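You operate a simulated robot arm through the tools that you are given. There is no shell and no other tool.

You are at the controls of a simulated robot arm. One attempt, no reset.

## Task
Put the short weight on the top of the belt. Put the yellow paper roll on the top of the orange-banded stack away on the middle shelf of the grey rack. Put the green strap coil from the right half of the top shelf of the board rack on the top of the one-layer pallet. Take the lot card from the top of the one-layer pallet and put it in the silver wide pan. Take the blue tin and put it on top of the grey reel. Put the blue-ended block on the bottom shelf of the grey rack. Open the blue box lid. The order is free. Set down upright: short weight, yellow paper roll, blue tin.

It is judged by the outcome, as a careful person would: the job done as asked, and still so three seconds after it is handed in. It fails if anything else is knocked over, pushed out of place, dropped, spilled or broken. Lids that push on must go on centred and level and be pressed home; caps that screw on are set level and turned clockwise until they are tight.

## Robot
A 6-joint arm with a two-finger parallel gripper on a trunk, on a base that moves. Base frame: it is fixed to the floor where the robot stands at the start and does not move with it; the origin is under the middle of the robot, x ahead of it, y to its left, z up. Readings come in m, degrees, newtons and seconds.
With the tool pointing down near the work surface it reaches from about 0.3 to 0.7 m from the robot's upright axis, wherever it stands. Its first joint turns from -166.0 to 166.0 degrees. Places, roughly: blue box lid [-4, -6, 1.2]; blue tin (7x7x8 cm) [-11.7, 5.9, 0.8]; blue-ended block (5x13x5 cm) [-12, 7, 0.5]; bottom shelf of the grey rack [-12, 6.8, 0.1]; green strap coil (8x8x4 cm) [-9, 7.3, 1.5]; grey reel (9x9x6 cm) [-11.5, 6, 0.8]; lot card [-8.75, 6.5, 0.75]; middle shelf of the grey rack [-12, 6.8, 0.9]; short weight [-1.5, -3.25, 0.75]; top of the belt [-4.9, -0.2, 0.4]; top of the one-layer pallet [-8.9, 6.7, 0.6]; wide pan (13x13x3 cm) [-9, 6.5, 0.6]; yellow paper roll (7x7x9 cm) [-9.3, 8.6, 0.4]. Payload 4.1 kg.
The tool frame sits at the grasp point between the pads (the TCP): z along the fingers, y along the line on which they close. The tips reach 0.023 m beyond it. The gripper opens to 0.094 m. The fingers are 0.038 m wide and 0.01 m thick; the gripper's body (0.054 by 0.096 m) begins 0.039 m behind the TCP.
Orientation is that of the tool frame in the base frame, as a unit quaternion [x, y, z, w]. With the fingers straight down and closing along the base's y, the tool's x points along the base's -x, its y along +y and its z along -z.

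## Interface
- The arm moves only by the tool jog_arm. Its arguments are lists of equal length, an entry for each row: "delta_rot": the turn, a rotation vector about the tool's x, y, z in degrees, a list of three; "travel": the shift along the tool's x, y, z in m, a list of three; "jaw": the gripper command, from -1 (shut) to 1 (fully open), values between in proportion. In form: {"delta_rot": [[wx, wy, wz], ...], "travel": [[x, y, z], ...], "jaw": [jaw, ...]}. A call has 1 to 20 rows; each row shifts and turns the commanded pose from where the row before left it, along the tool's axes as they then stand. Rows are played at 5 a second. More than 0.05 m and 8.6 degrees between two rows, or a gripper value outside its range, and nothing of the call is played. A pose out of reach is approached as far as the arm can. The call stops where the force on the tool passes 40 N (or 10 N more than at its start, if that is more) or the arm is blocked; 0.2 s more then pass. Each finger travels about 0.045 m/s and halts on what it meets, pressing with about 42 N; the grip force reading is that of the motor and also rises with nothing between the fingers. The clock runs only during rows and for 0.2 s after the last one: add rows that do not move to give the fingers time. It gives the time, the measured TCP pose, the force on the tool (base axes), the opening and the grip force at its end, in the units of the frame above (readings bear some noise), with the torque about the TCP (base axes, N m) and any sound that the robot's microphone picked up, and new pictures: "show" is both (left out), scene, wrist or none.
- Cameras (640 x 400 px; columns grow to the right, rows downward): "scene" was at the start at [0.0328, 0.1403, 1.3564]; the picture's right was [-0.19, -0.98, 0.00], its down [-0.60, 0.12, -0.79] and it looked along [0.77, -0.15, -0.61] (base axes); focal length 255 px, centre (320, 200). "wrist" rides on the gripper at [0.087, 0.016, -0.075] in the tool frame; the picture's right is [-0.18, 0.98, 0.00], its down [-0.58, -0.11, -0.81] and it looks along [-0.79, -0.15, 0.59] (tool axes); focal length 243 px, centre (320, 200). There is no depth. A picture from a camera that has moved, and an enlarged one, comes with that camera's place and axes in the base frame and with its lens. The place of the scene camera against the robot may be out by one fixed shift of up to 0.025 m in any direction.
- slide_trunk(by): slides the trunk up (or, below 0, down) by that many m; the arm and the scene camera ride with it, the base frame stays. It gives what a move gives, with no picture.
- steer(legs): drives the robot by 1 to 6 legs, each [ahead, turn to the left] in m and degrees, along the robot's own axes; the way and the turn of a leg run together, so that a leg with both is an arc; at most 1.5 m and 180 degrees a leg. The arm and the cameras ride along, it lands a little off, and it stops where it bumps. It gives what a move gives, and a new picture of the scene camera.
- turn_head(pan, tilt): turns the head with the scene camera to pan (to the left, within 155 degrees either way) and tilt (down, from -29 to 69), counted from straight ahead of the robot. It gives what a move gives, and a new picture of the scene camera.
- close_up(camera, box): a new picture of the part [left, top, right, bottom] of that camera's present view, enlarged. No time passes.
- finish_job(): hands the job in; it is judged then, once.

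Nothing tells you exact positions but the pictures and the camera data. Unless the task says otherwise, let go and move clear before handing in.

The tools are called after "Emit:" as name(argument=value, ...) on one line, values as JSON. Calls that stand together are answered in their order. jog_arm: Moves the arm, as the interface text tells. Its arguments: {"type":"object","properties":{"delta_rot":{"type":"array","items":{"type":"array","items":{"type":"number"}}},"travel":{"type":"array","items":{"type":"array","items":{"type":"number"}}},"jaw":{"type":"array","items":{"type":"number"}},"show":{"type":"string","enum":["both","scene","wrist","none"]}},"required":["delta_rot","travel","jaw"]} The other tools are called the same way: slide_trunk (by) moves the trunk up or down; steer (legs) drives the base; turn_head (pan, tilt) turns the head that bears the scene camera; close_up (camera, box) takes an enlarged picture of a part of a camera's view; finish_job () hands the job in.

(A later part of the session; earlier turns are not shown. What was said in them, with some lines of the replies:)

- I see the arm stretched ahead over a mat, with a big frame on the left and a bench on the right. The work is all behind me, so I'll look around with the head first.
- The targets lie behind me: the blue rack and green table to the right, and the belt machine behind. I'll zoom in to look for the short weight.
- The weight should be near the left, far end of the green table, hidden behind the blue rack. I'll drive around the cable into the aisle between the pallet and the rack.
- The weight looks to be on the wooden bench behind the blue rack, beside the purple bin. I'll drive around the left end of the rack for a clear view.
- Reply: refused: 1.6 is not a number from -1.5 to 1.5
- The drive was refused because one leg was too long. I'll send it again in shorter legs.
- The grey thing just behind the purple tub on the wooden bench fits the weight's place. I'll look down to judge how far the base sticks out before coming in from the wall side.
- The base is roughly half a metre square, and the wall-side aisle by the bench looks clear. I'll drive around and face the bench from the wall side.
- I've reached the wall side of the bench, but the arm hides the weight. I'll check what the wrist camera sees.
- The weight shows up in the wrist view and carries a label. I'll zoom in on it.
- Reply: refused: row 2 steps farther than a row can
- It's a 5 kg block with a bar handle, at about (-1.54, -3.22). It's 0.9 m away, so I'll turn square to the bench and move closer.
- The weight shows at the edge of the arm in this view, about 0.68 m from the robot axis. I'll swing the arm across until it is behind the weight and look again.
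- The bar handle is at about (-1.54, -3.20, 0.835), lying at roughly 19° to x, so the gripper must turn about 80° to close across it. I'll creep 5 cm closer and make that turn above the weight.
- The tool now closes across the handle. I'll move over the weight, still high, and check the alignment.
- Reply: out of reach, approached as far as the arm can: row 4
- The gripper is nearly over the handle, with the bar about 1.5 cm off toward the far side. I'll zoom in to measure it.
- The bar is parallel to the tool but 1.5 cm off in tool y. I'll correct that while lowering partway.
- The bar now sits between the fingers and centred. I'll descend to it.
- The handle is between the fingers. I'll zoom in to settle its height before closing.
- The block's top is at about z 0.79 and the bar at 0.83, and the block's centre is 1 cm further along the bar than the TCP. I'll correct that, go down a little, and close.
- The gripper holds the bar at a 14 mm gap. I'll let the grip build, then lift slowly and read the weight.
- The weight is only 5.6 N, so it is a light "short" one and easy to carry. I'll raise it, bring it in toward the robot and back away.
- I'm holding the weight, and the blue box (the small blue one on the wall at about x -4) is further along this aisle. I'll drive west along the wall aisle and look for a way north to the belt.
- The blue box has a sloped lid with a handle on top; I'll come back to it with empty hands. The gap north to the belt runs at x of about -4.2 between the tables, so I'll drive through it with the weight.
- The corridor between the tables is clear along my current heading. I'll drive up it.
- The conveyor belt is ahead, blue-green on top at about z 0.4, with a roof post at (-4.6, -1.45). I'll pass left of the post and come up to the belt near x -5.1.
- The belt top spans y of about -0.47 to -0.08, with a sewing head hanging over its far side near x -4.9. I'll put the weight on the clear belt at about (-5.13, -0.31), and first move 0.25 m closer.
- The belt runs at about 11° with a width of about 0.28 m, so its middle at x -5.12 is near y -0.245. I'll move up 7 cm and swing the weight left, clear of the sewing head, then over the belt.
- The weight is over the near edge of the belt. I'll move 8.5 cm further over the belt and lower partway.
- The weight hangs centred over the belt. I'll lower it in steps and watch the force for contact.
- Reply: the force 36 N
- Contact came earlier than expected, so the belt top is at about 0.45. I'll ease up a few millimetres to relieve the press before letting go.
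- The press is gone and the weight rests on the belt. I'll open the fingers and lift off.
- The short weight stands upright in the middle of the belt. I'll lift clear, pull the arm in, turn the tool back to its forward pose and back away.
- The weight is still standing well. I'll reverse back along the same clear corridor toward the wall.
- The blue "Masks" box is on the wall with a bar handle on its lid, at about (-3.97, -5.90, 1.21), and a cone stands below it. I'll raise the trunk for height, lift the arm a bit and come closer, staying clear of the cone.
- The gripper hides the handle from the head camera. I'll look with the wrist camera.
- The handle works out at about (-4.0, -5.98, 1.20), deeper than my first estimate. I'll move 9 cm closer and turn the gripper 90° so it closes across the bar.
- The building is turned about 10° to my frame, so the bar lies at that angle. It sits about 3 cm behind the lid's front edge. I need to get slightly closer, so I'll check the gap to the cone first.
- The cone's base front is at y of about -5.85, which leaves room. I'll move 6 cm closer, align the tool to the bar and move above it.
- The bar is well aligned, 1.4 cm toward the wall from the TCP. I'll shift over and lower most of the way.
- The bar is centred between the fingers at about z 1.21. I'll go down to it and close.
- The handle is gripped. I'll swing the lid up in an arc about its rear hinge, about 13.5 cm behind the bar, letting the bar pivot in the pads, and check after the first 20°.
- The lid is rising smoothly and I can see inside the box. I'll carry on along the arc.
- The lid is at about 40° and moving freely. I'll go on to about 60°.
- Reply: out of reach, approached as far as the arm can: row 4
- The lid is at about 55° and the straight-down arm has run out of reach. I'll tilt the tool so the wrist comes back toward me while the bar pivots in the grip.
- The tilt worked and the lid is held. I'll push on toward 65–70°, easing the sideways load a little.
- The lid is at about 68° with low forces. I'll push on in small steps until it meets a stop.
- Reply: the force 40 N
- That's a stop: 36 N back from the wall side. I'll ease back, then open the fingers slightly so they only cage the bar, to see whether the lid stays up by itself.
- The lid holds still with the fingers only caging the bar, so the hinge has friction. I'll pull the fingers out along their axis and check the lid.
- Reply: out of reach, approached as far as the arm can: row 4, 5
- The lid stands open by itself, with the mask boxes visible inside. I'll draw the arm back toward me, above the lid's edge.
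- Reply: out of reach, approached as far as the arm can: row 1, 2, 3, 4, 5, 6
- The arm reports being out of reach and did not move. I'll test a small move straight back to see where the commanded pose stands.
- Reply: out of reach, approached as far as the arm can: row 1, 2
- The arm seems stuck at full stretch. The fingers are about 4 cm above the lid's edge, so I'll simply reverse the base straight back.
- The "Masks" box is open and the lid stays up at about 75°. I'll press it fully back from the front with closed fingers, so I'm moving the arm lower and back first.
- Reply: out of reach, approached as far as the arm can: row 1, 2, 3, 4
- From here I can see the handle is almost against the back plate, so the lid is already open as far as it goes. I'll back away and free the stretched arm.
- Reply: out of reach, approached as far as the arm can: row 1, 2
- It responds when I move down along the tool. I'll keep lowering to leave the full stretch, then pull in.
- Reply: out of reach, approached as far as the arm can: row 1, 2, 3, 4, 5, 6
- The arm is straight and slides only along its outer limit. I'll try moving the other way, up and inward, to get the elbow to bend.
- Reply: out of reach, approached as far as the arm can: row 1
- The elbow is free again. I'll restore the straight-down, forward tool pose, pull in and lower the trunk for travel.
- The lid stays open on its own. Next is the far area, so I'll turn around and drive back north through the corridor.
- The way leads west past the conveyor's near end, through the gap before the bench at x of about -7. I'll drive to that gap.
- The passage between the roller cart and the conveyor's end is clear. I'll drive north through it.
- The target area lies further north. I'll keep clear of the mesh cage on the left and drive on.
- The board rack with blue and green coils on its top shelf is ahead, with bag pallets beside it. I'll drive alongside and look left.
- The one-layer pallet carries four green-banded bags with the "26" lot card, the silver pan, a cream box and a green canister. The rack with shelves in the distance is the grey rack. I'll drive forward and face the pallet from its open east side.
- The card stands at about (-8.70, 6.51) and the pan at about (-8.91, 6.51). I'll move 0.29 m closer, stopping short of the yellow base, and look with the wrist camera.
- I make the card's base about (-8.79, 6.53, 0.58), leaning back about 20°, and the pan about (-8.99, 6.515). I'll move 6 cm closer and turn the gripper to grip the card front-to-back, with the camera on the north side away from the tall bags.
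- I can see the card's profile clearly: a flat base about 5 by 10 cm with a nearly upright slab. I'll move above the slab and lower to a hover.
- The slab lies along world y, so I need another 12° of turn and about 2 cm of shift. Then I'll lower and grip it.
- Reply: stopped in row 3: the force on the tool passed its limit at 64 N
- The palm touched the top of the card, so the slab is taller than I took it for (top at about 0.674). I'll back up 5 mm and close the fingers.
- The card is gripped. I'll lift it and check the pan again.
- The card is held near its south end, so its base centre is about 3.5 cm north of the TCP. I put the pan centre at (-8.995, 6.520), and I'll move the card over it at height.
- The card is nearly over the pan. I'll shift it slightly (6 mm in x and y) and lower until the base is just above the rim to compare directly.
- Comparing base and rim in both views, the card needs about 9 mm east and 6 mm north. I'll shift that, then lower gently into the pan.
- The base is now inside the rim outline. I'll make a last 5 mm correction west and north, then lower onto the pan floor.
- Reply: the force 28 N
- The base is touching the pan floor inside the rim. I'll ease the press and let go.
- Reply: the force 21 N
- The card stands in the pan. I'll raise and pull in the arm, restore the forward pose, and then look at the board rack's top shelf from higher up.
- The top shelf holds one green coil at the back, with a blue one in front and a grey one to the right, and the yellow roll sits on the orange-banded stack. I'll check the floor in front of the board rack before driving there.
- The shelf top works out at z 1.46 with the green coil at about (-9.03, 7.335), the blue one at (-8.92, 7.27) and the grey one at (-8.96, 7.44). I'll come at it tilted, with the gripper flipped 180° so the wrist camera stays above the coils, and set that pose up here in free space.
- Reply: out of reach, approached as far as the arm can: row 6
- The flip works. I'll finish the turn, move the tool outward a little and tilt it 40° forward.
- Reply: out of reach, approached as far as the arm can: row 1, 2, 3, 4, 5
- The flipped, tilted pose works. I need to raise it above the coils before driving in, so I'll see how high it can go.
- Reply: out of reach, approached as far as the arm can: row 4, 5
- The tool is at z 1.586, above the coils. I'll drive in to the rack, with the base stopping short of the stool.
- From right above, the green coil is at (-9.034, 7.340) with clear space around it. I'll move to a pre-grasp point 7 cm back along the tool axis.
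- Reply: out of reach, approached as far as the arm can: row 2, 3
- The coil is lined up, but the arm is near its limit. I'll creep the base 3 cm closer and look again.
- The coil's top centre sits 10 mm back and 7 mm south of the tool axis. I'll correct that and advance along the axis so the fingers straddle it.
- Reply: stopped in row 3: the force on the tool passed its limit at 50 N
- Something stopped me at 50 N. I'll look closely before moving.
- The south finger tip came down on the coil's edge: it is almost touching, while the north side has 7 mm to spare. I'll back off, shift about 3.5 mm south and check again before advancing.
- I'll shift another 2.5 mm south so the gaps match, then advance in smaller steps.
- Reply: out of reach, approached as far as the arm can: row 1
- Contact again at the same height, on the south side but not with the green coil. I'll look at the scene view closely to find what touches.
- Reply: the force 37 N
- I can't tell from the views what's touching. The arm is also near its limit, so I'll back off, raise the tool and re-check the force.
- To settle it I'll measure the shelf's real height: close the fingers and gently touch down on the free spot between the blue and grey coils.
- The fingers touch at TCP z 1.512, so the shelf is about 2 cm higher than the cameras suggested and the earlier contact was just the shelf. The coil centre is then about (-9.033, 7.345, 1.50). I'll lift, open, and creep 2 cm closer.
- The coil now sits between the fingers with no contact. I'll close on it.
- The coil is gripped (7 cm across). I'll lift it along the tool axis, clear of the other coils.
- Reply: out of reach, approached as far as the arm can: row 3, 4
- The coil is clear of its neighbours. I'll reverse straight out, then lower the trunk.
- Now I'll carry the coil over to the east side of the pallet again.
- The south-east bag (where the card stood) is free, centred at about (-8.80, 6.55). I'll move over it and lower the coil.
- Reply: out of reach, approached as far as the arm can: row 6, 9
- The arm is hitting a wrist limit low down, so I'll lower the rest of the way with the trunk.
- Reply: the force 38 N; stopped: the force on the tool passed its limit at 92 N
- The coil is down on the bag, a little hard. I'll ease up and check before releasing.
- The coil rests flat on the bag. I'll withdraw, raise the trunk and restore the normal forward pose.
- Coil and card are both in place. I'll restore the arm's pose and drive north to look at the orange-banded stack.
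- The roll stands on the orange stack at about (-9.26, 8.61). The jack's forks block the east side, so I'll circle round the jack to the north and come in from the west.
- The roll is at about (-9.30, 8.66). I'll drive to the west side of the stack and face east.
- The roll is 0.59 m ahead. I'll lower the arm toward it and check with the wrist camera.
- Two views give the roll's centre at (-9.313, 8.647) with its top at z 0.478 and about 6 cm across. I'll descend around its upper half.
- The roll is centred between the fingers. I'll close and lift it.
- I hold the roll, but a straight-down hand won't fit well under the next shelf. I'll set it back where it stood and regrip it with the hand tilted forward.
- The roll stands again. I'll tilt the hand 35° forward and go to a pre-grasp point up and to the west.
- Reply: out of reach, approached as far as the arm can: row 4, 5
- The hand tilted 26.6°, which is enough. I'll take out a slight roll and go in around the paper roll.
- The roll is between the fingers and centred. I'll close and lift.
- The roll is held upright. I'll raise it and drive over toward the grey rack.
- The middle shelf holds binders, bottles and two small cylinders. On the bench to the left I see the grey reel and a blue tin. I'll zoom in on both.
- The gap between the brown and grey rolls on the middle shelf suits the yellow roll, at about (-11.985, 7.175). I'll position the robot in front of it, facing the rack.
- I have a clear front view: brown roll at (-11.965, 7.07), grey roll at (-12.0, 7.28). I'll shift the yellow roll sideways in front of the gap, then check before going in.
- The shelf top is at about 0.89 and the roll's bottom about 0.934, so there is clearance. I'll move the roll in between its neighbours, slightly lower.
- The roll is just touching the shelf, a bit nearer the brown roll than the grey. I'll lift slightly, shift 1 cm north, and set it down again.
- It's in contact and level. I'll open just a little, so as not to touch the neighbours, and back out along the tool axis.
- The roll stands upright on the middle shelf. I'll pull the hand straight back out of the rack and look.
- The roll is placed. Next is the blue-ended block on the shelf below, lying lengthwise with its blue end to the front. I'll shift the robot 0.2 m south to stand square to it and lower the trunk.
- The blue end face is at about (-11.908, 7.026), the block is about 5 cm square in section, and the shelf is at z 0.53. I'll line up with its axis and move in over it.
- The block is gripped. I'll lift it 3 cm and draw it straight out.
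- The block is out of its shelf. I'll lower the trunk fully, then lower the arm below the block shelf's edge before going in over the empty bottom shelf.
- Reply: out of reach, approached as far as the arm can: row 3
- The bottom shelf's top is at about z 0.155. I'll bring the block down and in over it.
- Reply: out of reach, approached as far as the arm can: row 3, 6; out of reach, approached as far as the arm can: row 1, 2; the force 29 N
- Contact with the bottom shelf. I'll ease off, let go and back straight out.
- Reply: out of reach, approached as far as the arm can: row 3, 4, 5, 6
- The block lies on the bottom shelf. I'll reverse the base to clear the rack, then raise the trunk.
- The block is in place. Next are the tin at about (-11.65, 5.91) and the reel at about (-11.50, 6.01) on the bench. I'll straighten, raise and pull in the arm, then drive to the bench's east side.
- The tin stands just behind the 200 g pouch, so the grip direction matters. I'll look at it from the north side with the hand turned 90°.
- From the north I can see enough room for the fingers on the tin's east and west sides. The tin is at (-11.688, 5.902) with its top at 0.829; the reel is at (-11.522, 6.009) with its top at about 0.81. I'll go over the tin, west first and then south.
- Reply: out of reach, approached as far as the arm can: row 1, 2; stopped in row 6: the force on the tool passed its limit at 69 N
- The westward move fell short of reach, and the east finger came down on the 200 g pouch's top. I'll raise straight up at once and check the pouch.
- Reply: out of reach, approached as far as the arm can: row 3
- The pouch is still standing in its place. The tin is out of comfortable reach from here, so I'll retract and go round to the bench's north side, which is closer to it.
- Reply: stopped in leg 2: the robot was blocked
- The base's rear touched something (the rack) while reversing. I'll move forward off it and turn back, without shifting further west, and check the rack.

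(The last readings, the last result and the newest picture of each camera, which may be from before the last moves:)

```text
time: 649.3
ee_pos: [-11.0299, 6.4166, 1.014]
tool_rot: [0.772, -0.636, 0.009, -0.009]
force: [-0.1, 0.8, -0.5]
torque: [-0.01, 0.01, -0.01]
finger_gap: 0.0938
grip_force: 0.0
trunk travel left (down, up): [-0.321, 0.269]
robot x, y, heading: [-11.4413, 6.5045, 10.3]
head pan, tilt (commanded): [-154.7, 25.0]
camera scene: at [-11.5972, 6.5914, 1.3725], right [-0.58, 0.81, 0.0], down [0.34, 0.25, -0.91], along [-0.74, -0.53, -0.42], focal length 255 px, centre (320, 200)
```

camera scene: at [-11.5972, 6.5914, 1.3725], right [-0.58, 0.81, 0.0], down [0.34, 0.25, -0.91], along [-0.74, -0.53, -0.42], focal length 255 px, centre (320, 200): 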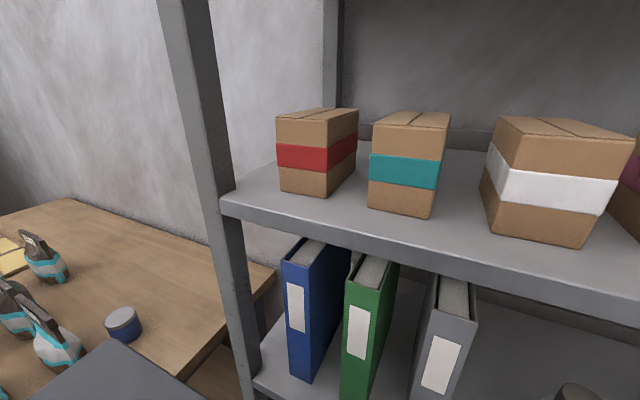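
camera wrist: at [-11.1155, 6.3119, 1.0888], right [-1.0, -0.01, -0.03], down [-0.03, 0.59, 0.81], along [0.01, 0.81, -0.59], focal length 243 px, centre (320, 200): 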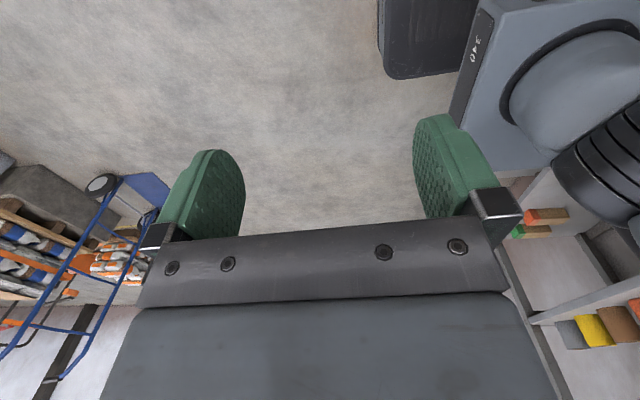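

Everything on the rack is standing as before. I'll turn to face the bench and restore the hand's normal orientation, which closes east–west here.

Emit:
steer(legs=[[0, -90], [0.04, 0]])

Emit:
jog_arm(delta_rot=[[0, 0, 8.2], [0, 0, 8.2], [0, 0, 8.2], [0, 0, 8.2], [0, 0, 8.2], [0, 0, 8.2], [0, 0, 8.2], [0, 0, 8.2], [0, 0, 8.2], [0, 0, 8.2], [0, 0, 8.2]], travel=[[0, 0, 0], [0, 0, 0], [0, 0, 0], [0, 0, 0], [0, 0, 0], [0, 0, 0], [0, 0, 0], [0, 0, 0], [0, 0, 0], [0, 0, 0], [0, 0, 0]], jaw=[1, 1, 1, 1, 1, 1, 1, 1, 1, 1, 1], show="wrist")

Emit:
turn_head(pan=-25, tilt=45)

```text
time: 654.0
ee_pos: [-11.5216, 6.0494, 1.0137]
tool_rot: [-0.094, 0.995, -0.014, 0.0]
force: [0.1, 0.0, -1.3]
torque: [0.01, -0.05, 0.0]
finger_gap: 0.094
grip_force: 0.0
trunk travel left (down, up): [-0.321, 0.269]
robot x, y, heading: [-11.4336, 6.4624, -79.8]
head pan, tilt (commanded): [-154.7, 25.0]
camera scene: at [-11.3265, 6.6162, 1.3725], right [0.81, 0.58, 0.0], down [0.24, -0.34, -0.91], along [-0.53, 0.74, -0.42], focal length 255 px, centre (320, 200)
```

scene: 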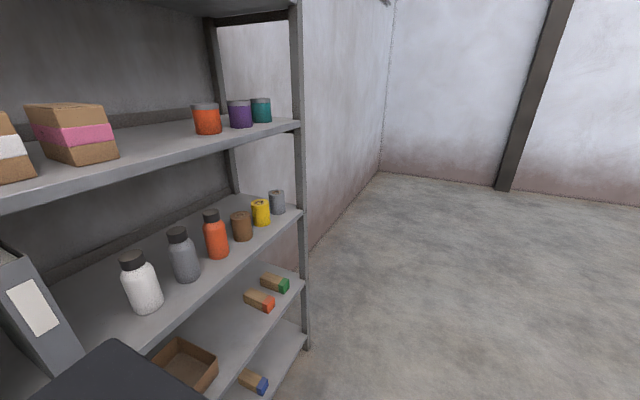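

```text
time: 656.4
ee_pos: [-11.5207, 6.051, 1.014]
tool_rot: [0.639, 0.769, -0.01, 0.009]
force: [0.1, 0.7, -0.1]
torque: [0.01, 0.03, -0.01]
finger_gap: 0.0938
grip_force: 0.1
trunk travel left (down, up): [-0.321, 0.269]
robot x, y, heading: [-11.4332, 6.4616, -79.9]
head pan, tilt (commanded): [-154.7, 25.0]
camera wrist: at [-11.5214, 6.1407, 1.0864], right [1.0, 0.0, 0.0], down [0.0, -0.57, 0.82], along [0.0, -0.82, -0.57], focal length 243 px, centre (320, 200)
```

wrist: 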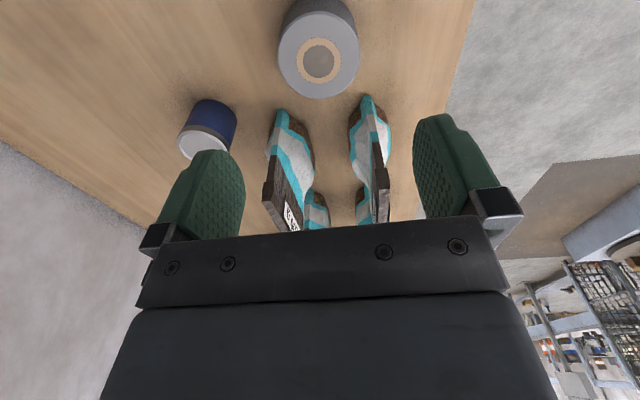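

```text
time: 658.5
ee_pos: [-11.5215, 6.0515, 1.0134]
tool_rot: [0.638, 0.77, -0.01, 0.009]
force: [0.6, 0.0, -0.2]
torque: [0.01, 0.03, 0.02]
finger_gap: 0.0942
grip_force: 0.0
trunk travel left (down, up): [-0.321, 0.269]
robot x, y, heading: [-11.4352, 6.4607, -80.1]
head pan, tilt (commanded): [-25.0, 45.0]
camera scene: at [-11.2939, 6.4625, 1.3419], right [-0.97, 0.26, 0.0], down [0.18, 0.68, -0.71], along [-0.18, -0.68, -0.71], focal length 255 px, centre (320, 200)
```

scene: 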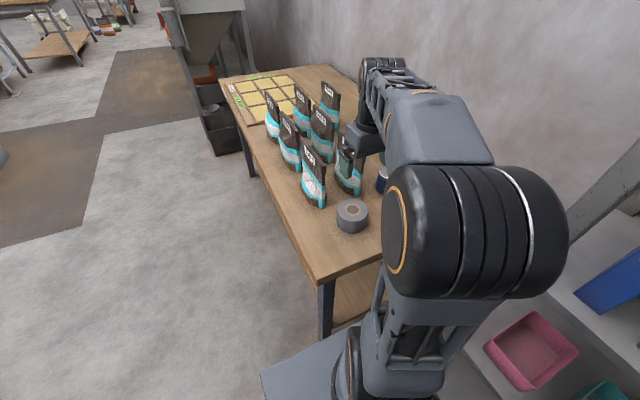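

Emit:
jog_arm(delta_rot=[[0, 1.5, 0], [0, 0, 0], [0, 0, 0], [0, 0, 0], [0, 0, 0]], travel=[[0, 0, 0], [0.0048, -0.0415, 0.01], [0.0048, -0.0415, 0.01], [0.0048, -0.0415, 0.01], [0.0048, -0.0415, 0.01]], jaw=[1, 1, 1, 1, 1], show="wrist")

Emit:
close_up(camera="wrist", box=[200, 0, 520, 200])

```text
time: 659.7
ee_pos: [-11.6898, 6.0384, 0.974]
tool_rot: [0.638, 0.77, -0.001, -0.001]
force: [-0.1, 0.1, 0.3]
torque: [0.01, -0.01, -0.02]
finger_gap: 0.0942
grip_force: 0.1
trunk travel left (down, up): [-0.321, 0.269]
robot x, y, heading: [-11.4369, 6.4637, -80.1]
head pan, tilt (commanded): [-25.0, 45.0]
camera wrist: at [-11.6888, 6.1263, 1.0496], right [1.0, 0.0, 0.0], down [0.0, -0.59, 0.81], along [0.0, -0.81, -0.59], focal length 243 px, centre (320, 200)
```

wrist: 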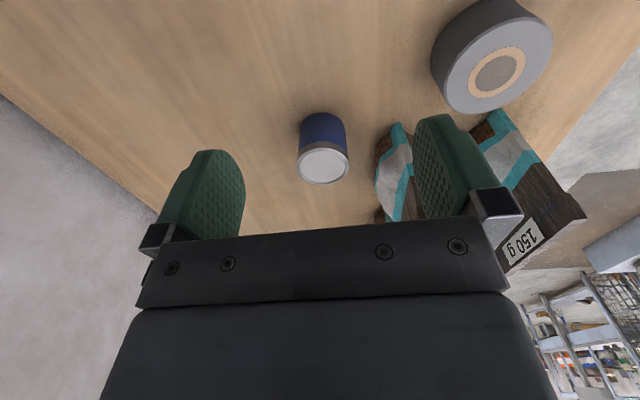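

```text
2.00 times, centred on (360, 100) of wrist
camera zoom: at [-11.6888, 6.1263, 1.0496], right [1.0, 0.0, 0.0], down [0.0, -0.59, 0.81], along [0.0, -0.81, -0.59], focal length 485 px, centre (240, 400)
```

zoom: 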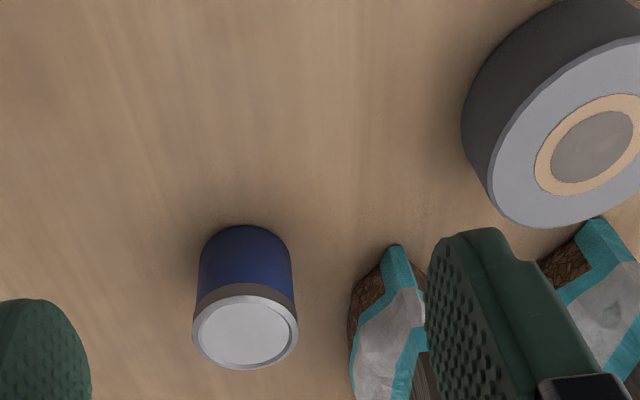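

Emit:
jog_arm(delta_rot=[[0, 0, 0], [0, 0, 0], [0, 0, 0], [0, 0, 0]], travel=[[-0.0344, -0.0055, 0.006], [-0.0344, -0.0055, 0.006], [-0.0344, -0.0055, 0.006], [-0.0345, -0.0056, 0.006]], jaw=[1, 1, 1, 1], show="both")

Emit:
close_up(camera="wrist", box=[160, 0, 480, 200])

```text
time: 660.7
ee_pos: [-11.6838, 5.8994, 0.9497]
tool_rot: [0.639, 0.769, -0.001, -0.001]
force: [-0.5, 0.1, 0.3]
torque: [-0.04, -0.01, -0.01]
finger_gap: 0.0941
grip_force: 0.0
trunk travel left (down, up): [-0.321, 0.269]
robot x, y, heading: [-11.436, 6.4608, -80.0]
head pan, tilt (commanded): [-25.0, 45.0]
camera scene: at [-11.294, 6.4625, 1.342], right [-0.97, 0.26, 0.0], down [0.18, 0.68, -0.71], along [-0.18, -0.68, -0.71], focal length 255 px, centre (320, 200)
camera wrist: at [-11.6842, 5.9871, 1.0252], right [1.0, 0.0, 0.0], down [0.0, -0.59, 0.81], along [0.0, -0.81, -0.59], focal length 243 px, centre (320, 200)
```

scene: 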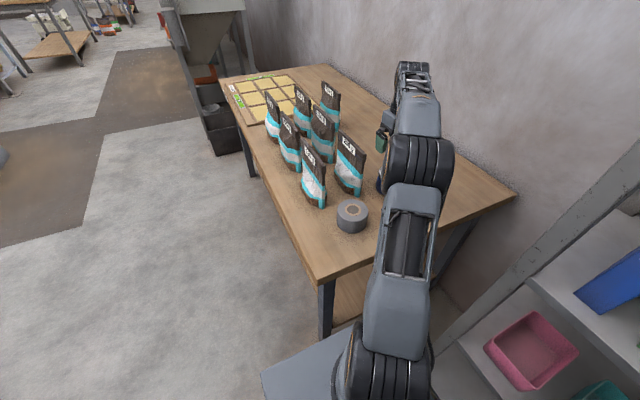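
wrist: 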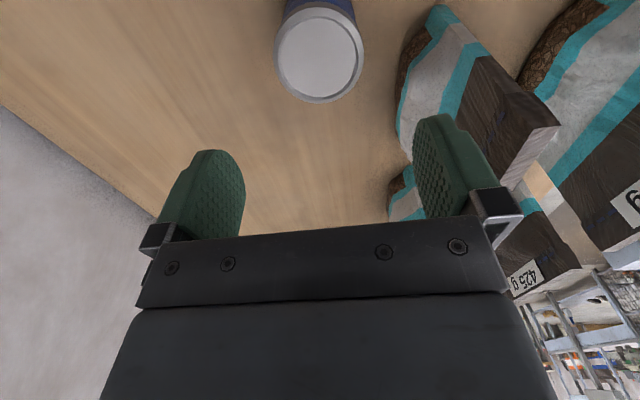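

```text
2.00 times, centred on (320, 100) of wrist
camera zoom: at [-11.6842, 5.9871, 1.0252], right [1.0, 0.0, 0.0], down [0.0, -0.59, 0.81], along [0.0, -0.81, -0.59], focal length 485 px, centre (320, 400)
```

zoom: 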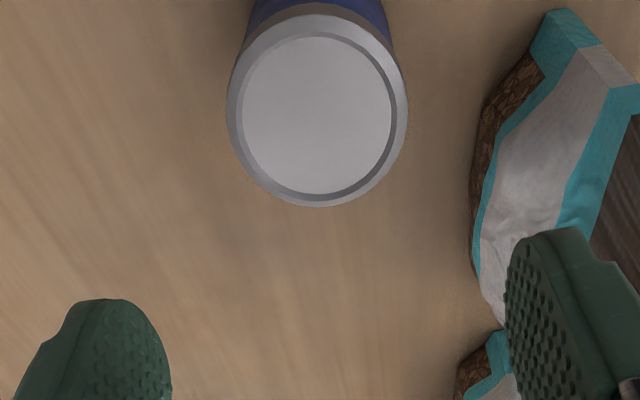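

The tin is centred and the east finger will pass between tin and pouch. I'll nudge 5 mm north and descend.

Emit:
jog_arm(delta_rot=[[0, 0, 0], [0, 0, 0], [0, 0, 0], [0, 0, 0]], travel=[[0.005, -0.001, 0.03], [0, 0, 0.04], [0, 0, 0.04], [0, 0, 0.035]], jaw=[1, 1, 1, 1], show="wrist")

```text
time: 661.7
ee_pos: [-11.6884, 5.9038, 0.8042]
tool_rot: [0.639, 0.769, -0.002, -0.002]
force: [-0.1, -0.3, 0.2]
torque: [0.0, 0.03, -0.02]
finger_gap: 0.0941
grip_force: 0.1
trunk travel left (down, up): [-0.321, 0.269]
robot x, y, heading: [-11.4343, 6.4635, -80.2]
head pan, tilt (commanded): [-25.0, 45.0]
camera wrist: at [-11.6875, 5.992, 0.8799], right [1.0, 0.0, 0.0], down [0.0, -0.59, 0.81], along [0.0, -0.81, -0.59], focal length 243 px, centre (320, 200)
```

wrist: 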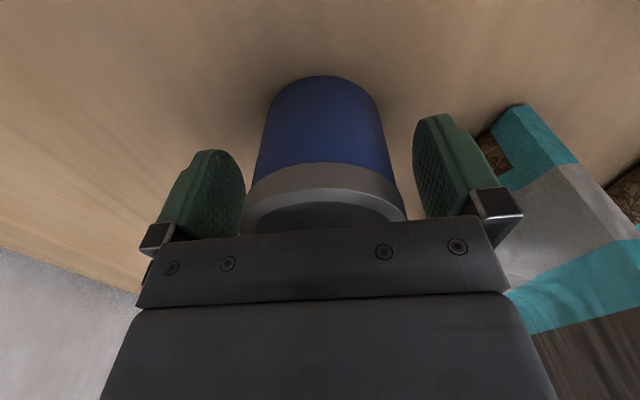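

Good clearance all round. I'll close on the tin and lift it.

Emit:
jog_arm(delta_rot=[[0, 0, 0], [0, 0, 0], [0, 0, 0], [0, 0, 0], [0, 0, 0], [0, 0, 0]], travel=[[0, 0, 0], [0, 0, 0], [0, 0, 0], [0, 0, 0], [0, 0, 0], [0, 0, 0]], jaw=[0.6, 0.3, 0, -0.5, -1, -1], show="none")

Emit:
jog_arm(delta_rot=[[0, 0, 0], [0, 0, 0], [0, 0, 0], [0, 0, 0], [0, 0, 0], [0, 0, 0]], travel=[[0, 0, -0.01], [0, 0, -0.02], [0, 0, -0.03], [0, 0, -0.03], [0, 0, -0.03], [0, 0, -0.03]], jaw=[-1, -1, -1, -1, -1, -1], show="both")

```text
time: 663.1
ee_pos: [-11.6878, 5.9037, 0.8051]
tool_rot: [0.639, 0.769, -0.001, 0.0]
force: [0.1, 0.3, 0.1]
torque: [0.0, -0.06, 0.02]
finger_gap: 0.0674
grip_force: 42.4
trunk travel left (down, up): [-0.321, 0.269]
robot x, y, heading: [-11.4338, 6.4651, -79.7]
head pan, tilt (commanded): [-25.0, 45.0]
```

```text
time: 664.5
ee_pos: [-11.6857, 5.9039, 0.9547]
tool_rot: [0.639, 0.769, -0.001, -0.002]
force: [0.0, 0.3, -2.6]
torque: [0.05, 0.03, -0.05]
finger_gap: 0.0673
grip_force: 41.3
trunk travel left (down, up): [-0.321, 0.269]
robot x, y, heading: [-11.4351, 6.463, -79.9]
head pan, tilt (commanded): [-25.0, 45.0]
camera scene: at [-11.2941, 6.4622, 1.3419], right [-0.97, 0.26, 0.0], down [0.18, 0.68, -0.71], along [-0.18, -0.68, -0.71], focal length 255 px, centre (320, 200)
camera wrist: at [-11.6857, 5.992, 1.0302], right [1.0, 0.0, 0.0], down [0.0, -0.59, 0.81], along [0.0, -0.81, -0.59], focal length 243 px, centre (320, 200)
```

scene: 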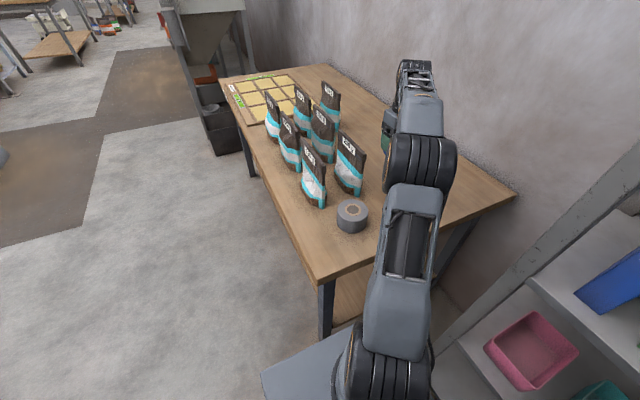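
wrist: 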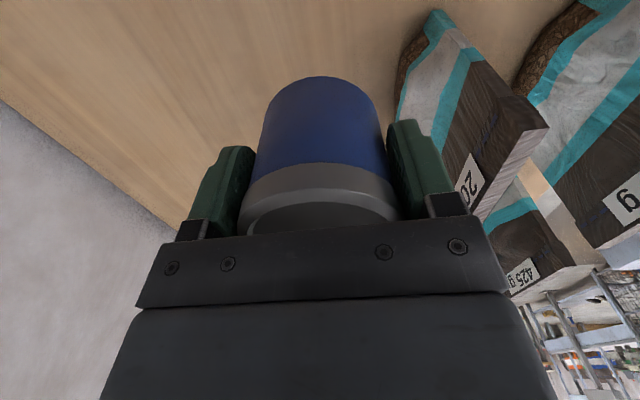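

I have the tin (6.7 cm across). I'll carry it north, then east, above the reel at (-11.522, 6.009).

Emit:
jog_arm(delta_rot=[[0, 0, 0], [0, 0, 0], [0, 0, 0], [0, 0, 0], [0, 0, 0], [0, 0, 0], [0, 0, 0], [0, 0, 0]], travel=[[0.037, 0, -0.01], [0.037, 0, 0], [0.036, 0, 0], [0, 0.045, 0], [0, 0.045, 0], [0, 0.045, 0], [0, 0.044, 0], [-0.037, 0, 0]], jaw=[-1, -1, -1, -1, -1, -1, -1, -1], show="both")

Emit:
close_up(camera="scene", box=[280, 120, 460, 260])

```text
time: 666.3
ee_pos: [-11.5242, 6.0084, 0.9644]
tool_rot: [0.639, 0.77, -0.002, -0.001]
force: [-0.1, 0.4, -2.3]
torque: [-0.01, 0.01, -0.02]
finger_gap: 0.0674
grip_force: 42.5
trunk travel left (down, up): [-0.321, 0.269]
robot x, y, heading: [-11.4364, 6.4614, -79.9]
head pan, tilt (commanded): [-25.0, 45.0]
camera scene: at [-11.2936, 6.4629, 1.3419], right [-0.97, 0.26, 0.0], down [0.18, 0.68, -0.71], along [-0.18, -0.68, -0.71], focal length 255 px, centre (320, 200)
camera wrist: at [-11.5239, 6.0969, 1.0395], right [1.0, 0.0, 0.0], down [0.0, -0.59, 0.81], along [0.0, -0.81, -0.59], focal length 243 px, centre (320, 200)
```

scene: 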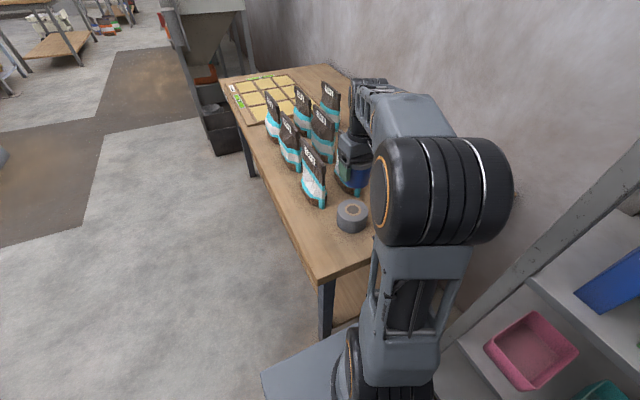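
wrist: 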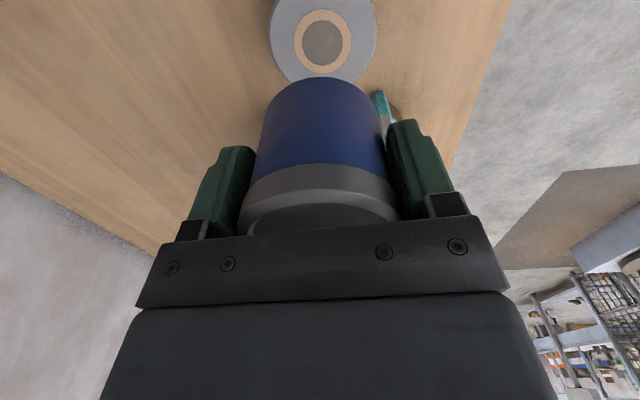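

```text
2.86 times, centred on (370, 190) of scene
camera zoom: at [-11.2936, 6.4629, 1.3419], right [-0.97, 0.26, 0.0], down [0.18, 0.68, -0.71], along [-0.18, -0.68, -0.71], focal length 730 px, centre (177, 229)
```

zoom: 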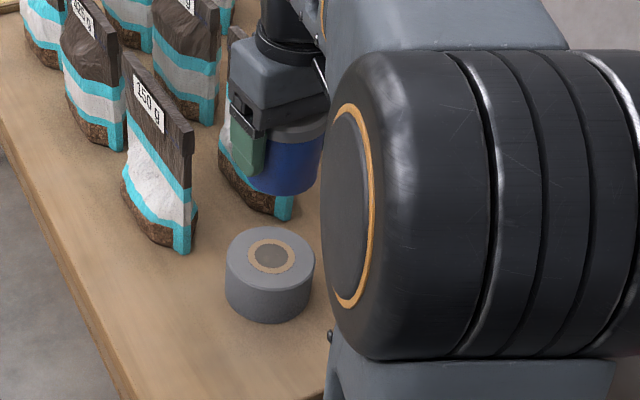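

The reel's centre is within 2 mm of the tin's axis. I'll lower the tin onto it.

Emit:
jog_arm(delta_rot=[[0, 0, 0], [0, 0, 0], [0, 0, 0]], travel=[[0, 0.0015, 0.03], [0, 0, 0.03], [0, 0, 0.028]], jaw=[-1, -1, -1], show="both")

Emit:
close_up(camera="scene", box=[300, 140, 420, 250])

```text
time: 667.1
ee_pos: [-11.5232, 6.0091, 0.8758]
tool_rot: [0.639, 0.769, -0.002, -0.001]
force: [0.4, 0.0, -2.3]
torque: [0.03, 0.04, -0.02]
finger_gap: 0.0673
grip_force: 42.0
trunk travel left (down, up): [-0.321, 0.269]
robot x, y, heading: [-11.4406, 6.4601, -79.9]
head pan, tilt (commanded): [-25.0, 45.0]
camera scene: at [-11.2939, 6.4623, 1.342], right [-0.97, 0.26, 0.0], down [0.18, 0.68, -0.71], along [-0.18, -0.68, -0.71], focal length 255 px, centre (320, 200)
camera wrist: at [-11.5228, 6.0967, 0.951], right [1.0, 0.0, 0.0], down [0.0, -0.59, 0.81], along [0.0, -0.81, -0.59], focal length 243 px, centre (320, 200)
```

scene: 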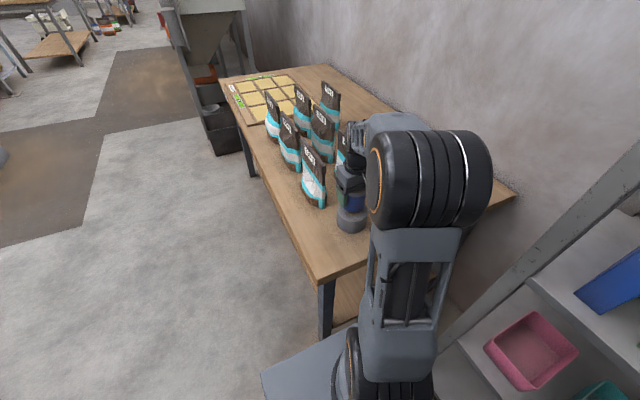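
wrist: 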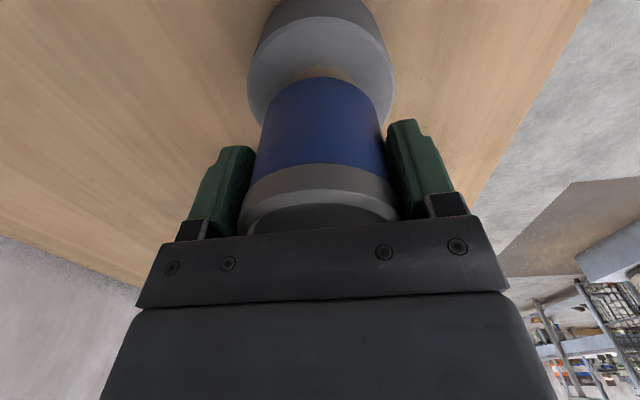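

```text
3.64 times, centred on (360, 195) of scene
camera zoom: at [-11.2939, 6.4623, 1.342], right [-0.97, 0.26, 0.0], down [0.18, 0.68, -0.71], along [-0.18, -0.68, -0.71], focal length 928 px, centre (174, 218)
```

zoom: 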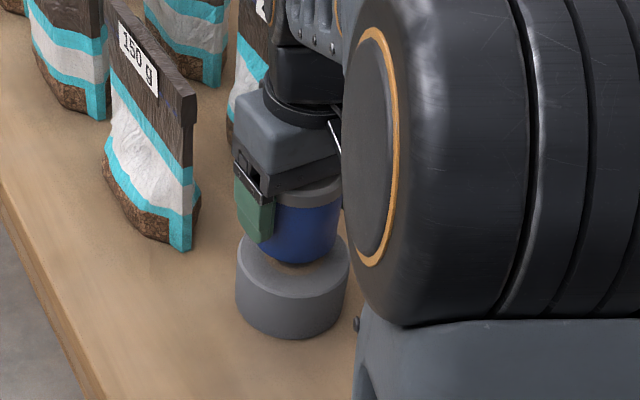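

Emit:
jog_arm(delta_rot=[[0, 0, 0], [0, 0, 0]], travel=[[0, 0, 0.005], [0, 0, 0]], jaw=[-1, -1], show="none")

Emit:
jog_arm(delta_rot=[[0, 0, 0], [0, 0, 0]], travel=[[0, 0, 0.003], [0, 0, 0]], jaw=[-1, -1], show="none")

```text
time: 667.7
ee_pos: [-11.524, 6.0104, 0.8707]
tool_rot: [0.639, 0.769, -0.002, -0.001]
force: [-0.8, 0.2, -1.8]
torque: [0.03, 0.02, -0.02]
finger_gap: 0.067
grip_force: 42.2
trunk travel left (down, up): [-0.321, 0.269]
robot x, y, heading: [-11.4347, 6.4646, -80.1]
head pan, tilt (commanded): [-25.0, 45.0]
```

```text
time: 668.3
ee_pos: [-11.5237, 6.0097, 0.8687]
tool_rot: [0.639, 0.769, -0.001, -0.002]
force: [-0.2, -0.3, -2.4]
torque: [-0.01, 0.0, -0.03]
finger_gap: 0.0671
grip_force: 42.4
trunk travel left (down, up): [-0.321, 0.269]
robot x, y, heading: [-11.433, 6.4634, -79.7]
head pan, tilt (commanded): [-25.0, 45.0]
```

Emit:
jog_arm(delta_rot=[[0, 0, 0], [0, 0, 0]], travel=[[0, 0, 0.003], [0, 0, 0]], jaw=[-1, -1], show="none")

Emit:
jog_arm(delta_rot=[[0, 0, 0], [0, 0, 0]], travel=[[0, 0, 0.002], [0, 0, 0]], jaw=[-1, -1], show="none")

```text
time: 668.9
ee_pos: [-11.5231, 6.0085, 0.8649]
tool_rot: [0.639, 0.769, -0.001, -0.002]
force: [0.8, 0.1, -2.1]
torque: [0.01, -0.01, -0.01]
finger_gap: 0.0672
grip_force: 42.3
trunk travel left (down, up): [-0.321, 0.269]
robot x, y, heading: [-11.4271, 6.4644, -80.2]
head pan, tilt (commanded): [-25.0, 45.0]
```

```text
time: 669.5
ee_pos: [-11.523, 6.0094, 0.8625]
tool_rot: [0.639, 0.769, -0.001, -0.001]
force: [-0.1, -0.1, -2.7]
torque: [-0.02, 0.0, 0.01]
finger_gap: 0.0669
grip_force: 42.0
trunk travel left (down, up): [-0.321, 0.269]
robot x, y, heading: [-11.4326, 6.4626, -79.6]
head pan, tilt (commanded): [-25.0, 45.0]
```

Emit:
jog_arm(delta_rot=[[0, 0, 0], [0, 0, 0]], travel=[[0, 0, 0.003], [0, 0, 0]], jaw=[-1, -1], show="none")

Emit:
jog_arm(delta_rot=[[0, 0, 0], [0, 0, 0]], travel=[[0, 0, 0.002], [0, 0, 0]], jaw=[-1, -1], show="none")

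```text
time: 670.1
ee_pos: [-11.5237, 6.0096, 0.8608]
tool_rot: [0.638, 0.77, -0.001, -0.001]
force: [-0.5, -0.7, -1.6]
torque: [0.0, 0.0, 0.02]
finger_gap: 0.0673
grip_force: 41.7
trunk travel left (down, up): [-0.321, 0.269]
robot x, y, heading: [-11.4363, 6.4616, -79.9]
head pan, tilt (commanded): [-25.0, 45.0]
```

```text
time: 670.7
ee_pos: [-11.5223, 6.0112, 0.8591]
tool_rot: [0.639, 0.769, -0.002, -0.001]
force: [1.8, -0.6, 7.1]
torque: [0.14, -0.28, -0.03]
finger_gap: 0.0673
grip_force: 41.9
trunk travel left (down, up): [-0.321, 0.269]
robot x, y, heading: [-11.4379, 6.4618, -79.8]
head pan, tilt (commanded): [-25.0, 45.0]
```

The tin rests on the reel. I'll open gently and rise straight up.

Emit:
jog_arm(delta_rot=[[0, 0, 0], [0, 0, 0], [0, 0, 0], [0, 0, 0], [0, 0, 0], [0, 0, 0], [0, 0, 0], [0, 0, 0], [0, 0, 0]], travel=[[0, 0, -0.001], [0, 0, 0], [0, 0, 0], [0, 0, 0], [0, 0, 0], [0, 0, -0.015], [0, 0, -0.03], [0, 0, -0.04], [0, 0, -0.04]], jaw=[-1, 0.5, 0.58, 0.7, 0.85, 0.85, 0.85, 0.85, 0.85], show="both")

Emit:
close_up(camera="scene", box=[280, 130, 460, 260])

```text
time: 672.7
ee_pos: [-11.5229, 6.011, 0.9845]
tool_rot: [0.639, 0.769, -0.001, -0.002]
force: [-1.0, 0.8, 0.0]
torque: [0.01, 0.04, 0.01]
finger_gap: 0.0871
grip_force: 0.1
trunk travel left (down, up): [-0.321, 0.269]
robot x, y, heading: [-11.4345, 6.465, -79.9]
head pan, tilt (commanded): [-25.0, 45.0]
camera scene: at [-11.2939, 6.4624, 1.3419], right [-0.97, 0.26, 0.0], down [0.18, 0.68, -0.71], along [-0.18, -0.68, -0.71], focal length 255 px, centre (320, 200)
camera wrist: at [-11.5214, 6.098, 1.0601], right [1.0, 0.0, 0.0], down [0.0, -0.59, 0.81], along [0.0, -0.81, -0.59], focal length 243 px, centre (320, 200)
```

scene: 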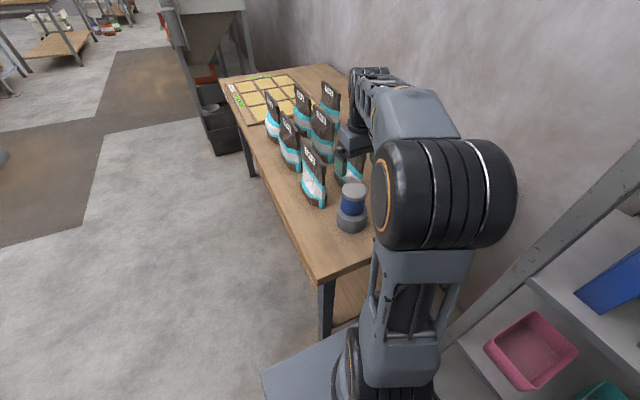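
wrist: 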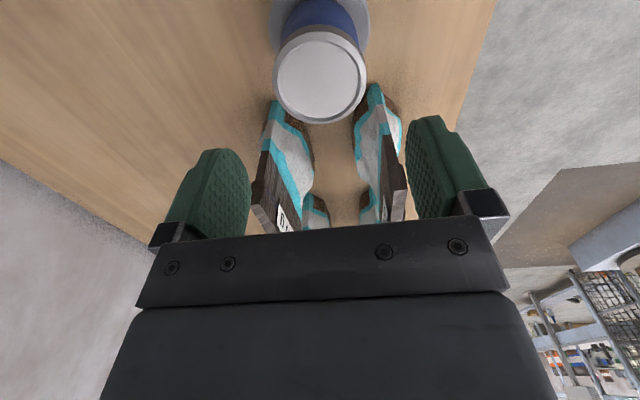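

```text
3.08 times, centred on (370, 195) of scene
camera zoom: at [-11.2939, 6.4624, 1.3419], right [-0.97, 0.26, 0.0], down [0.18, 0.68, -0.71], along [-0.18, -0.68, -0.71], focal length 786 px, centre (166, 215)
```

zoom: 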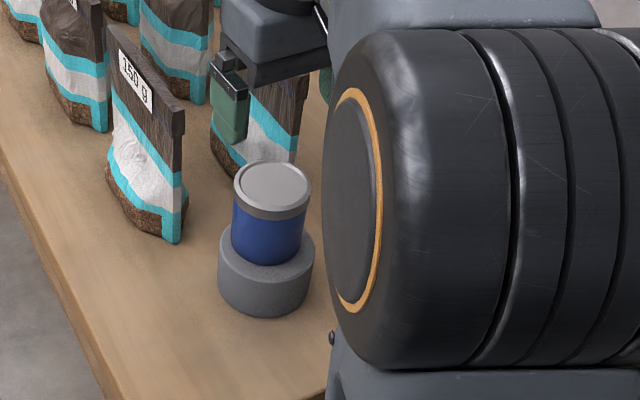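

The tin stands upright, centred on the reel. I'll retract the hand northward, back the robot away and take a last look at the bench.

Emit:
jog_arm(delta_rot=[[0, 0, 0], [0, 0, 0], [0, 0, 0], [0, 0, 0]], travel=[[0.02, 0, -0.03], [0.04, 0, -0.02], [0.04, 0, 0], [0.02, 0, 0]], jaw=[0.85, 0.85, 0.85, 0.85], show="none")

Emit:
steer(legs=[[-0.3, 0]])

Emit:
turn_head(pan=-5, tilt=35)

Emit:
close_up(camera="scene", box=[300, 60, 520, 240])

```text
time: 673.7
ee_pos: [-11.5443, 6.1273, 1.0361]
tool_rot: [0.638, 0.77, -0.002, -0.001]
force: [0.1, -0.2, 1.1]
torque: [0.0, 0.02, 0.01]
finger_gap: 0.0868
grip_force: 0.0
trunk travel left (down, up): [-0.321, 0.269]
robot x, y, heading: [-11.4322, 6.4621, -80.0]
head pan, tilt (commanded): [-25.0, 45.0]
```

```text
time: 675.7
ee_pos: [-11.5977, 6.4229, 1.0361]
tool_rot: [0.639, 0.77, -0.001, 0.0]
force: [1.1, -0.5, 0.6]
torque: [0.0, 0.04, -0.02]
finger_gap: 0.087
grip_force: 0.0
trunk travel left (down, up): [-0.321, 0.269]
robot x, y, heading: [-11.4863, 6.7582, -79.9]
head pan, tilt (commanded): [-25.0, 45.0]
camera scene: at [-11.3463, 6.7571, 1.3419], right [-0.97, 0.26, 0.0], down [0.18, 0.68, -0.71], along [-0.18, -0.68, -0.71], focal length 255 px, centre (320, 200)
```

scene: 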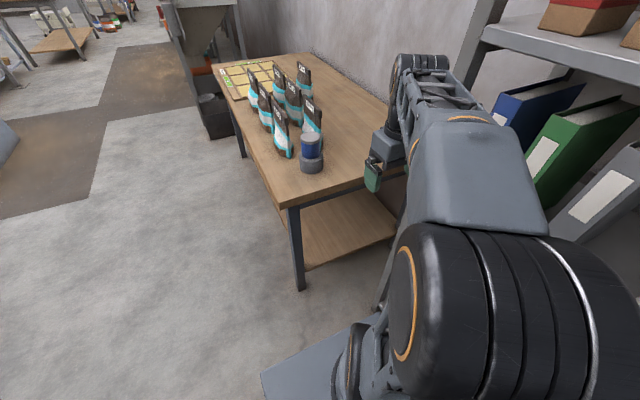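

```text
time: 676.6
ee_pos: [-11.5968, 6.4215, 1.0357]
tool_rot: [0.639, 0.769, -0.001, -0.001]
force: [0.4, -0.4, 0.1]
torque: [0.03, 0.03, 0.01]
finger_gap: 0.087
grip_force: 0.1
trunk travel left (down, up): [-0.321, 0.269]
robot x, y, heading: [-11.4883, 6.7571, -79.7]
head pan, tilt (commanded): [-5.0, 35.0]
camera scene: at [-11.3177, 6.7481, 1.3567], right [-1.0, -0.09, 0.0], down [-0.05, 0.57, -0.82], along [0.07, -0.82, -0.57], focal length 255 px, centre (320, 200)
```

scene: 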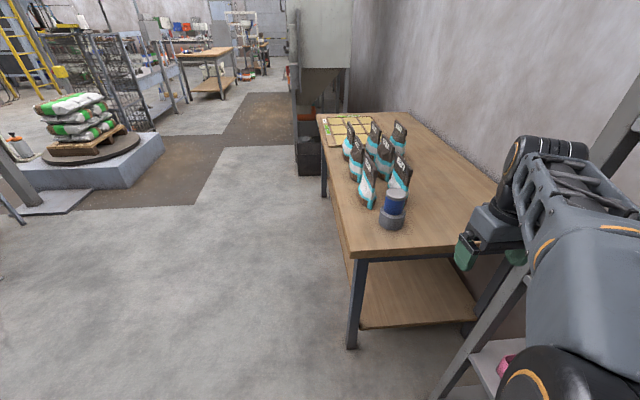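

```text
2.22 times, centred on (410, 150) of scene
camera zoom: at [-11.3177, 6.7481, 1.3567], right [-1.0, -0.09, 0.0], down [-0.05, 0.57, -0.82], along [0.07, -0.82, -0.57], focal length 567 px, centre (120, 311)
```

zoom: 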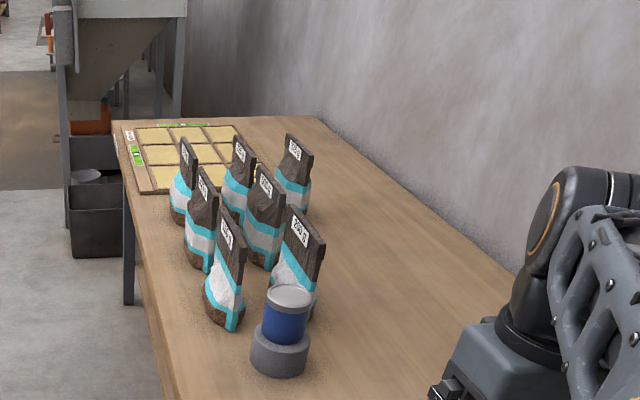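

All seven jobs are done and the hand is empty and clear:
- The weight is on the belt.
- The yellow roll is on the grey rack's middle shelf.
- The coil is on the pallet.
- The lot card is in the pan.
- The tin is on the reel.
- The block is on the grey rack's bottom shelf.
- The box lid is open.

I'm handing it in.

Emit:
finish_job()

```text
The job is handed in.
```

All seven tasks are done and the job is handed in. I last saw each item standing or lying where I put it, but I did not drive back at the end to check the belt, the blue box or the pallet.

- **Short weight:** it stands upright in the middle of the belt. It is labelled 5 kg but read only about 5.6 N.
- **Yellow paper roll:** it stands upright on the middle shelf of the grey rack, between the brown and grey rolls.
- **Green strap coil:** it lies flat on a bag on top of the one-layer pallet.
- **Lot card:** it stands in the silver pan.
- **Blue tin:** it stands upright and centred on the grey reel.
- **Blue-ended block:** it lies on the bottom shelf of the grey rack.
- **Blue box lid:** it is open to about 75° and stayed up by itself while I was there. The handle was then close to the back plate.

There were a few unplanned contacts:
- I pressed down on the 200 g pouch on the bench with one finger (69 N).
- I set the coil down harder than intended (92 N).
- The base bumped the grey rack once while reversing.

In the pictures I took afterwards, nothing looked moved, knocked over or damaged.
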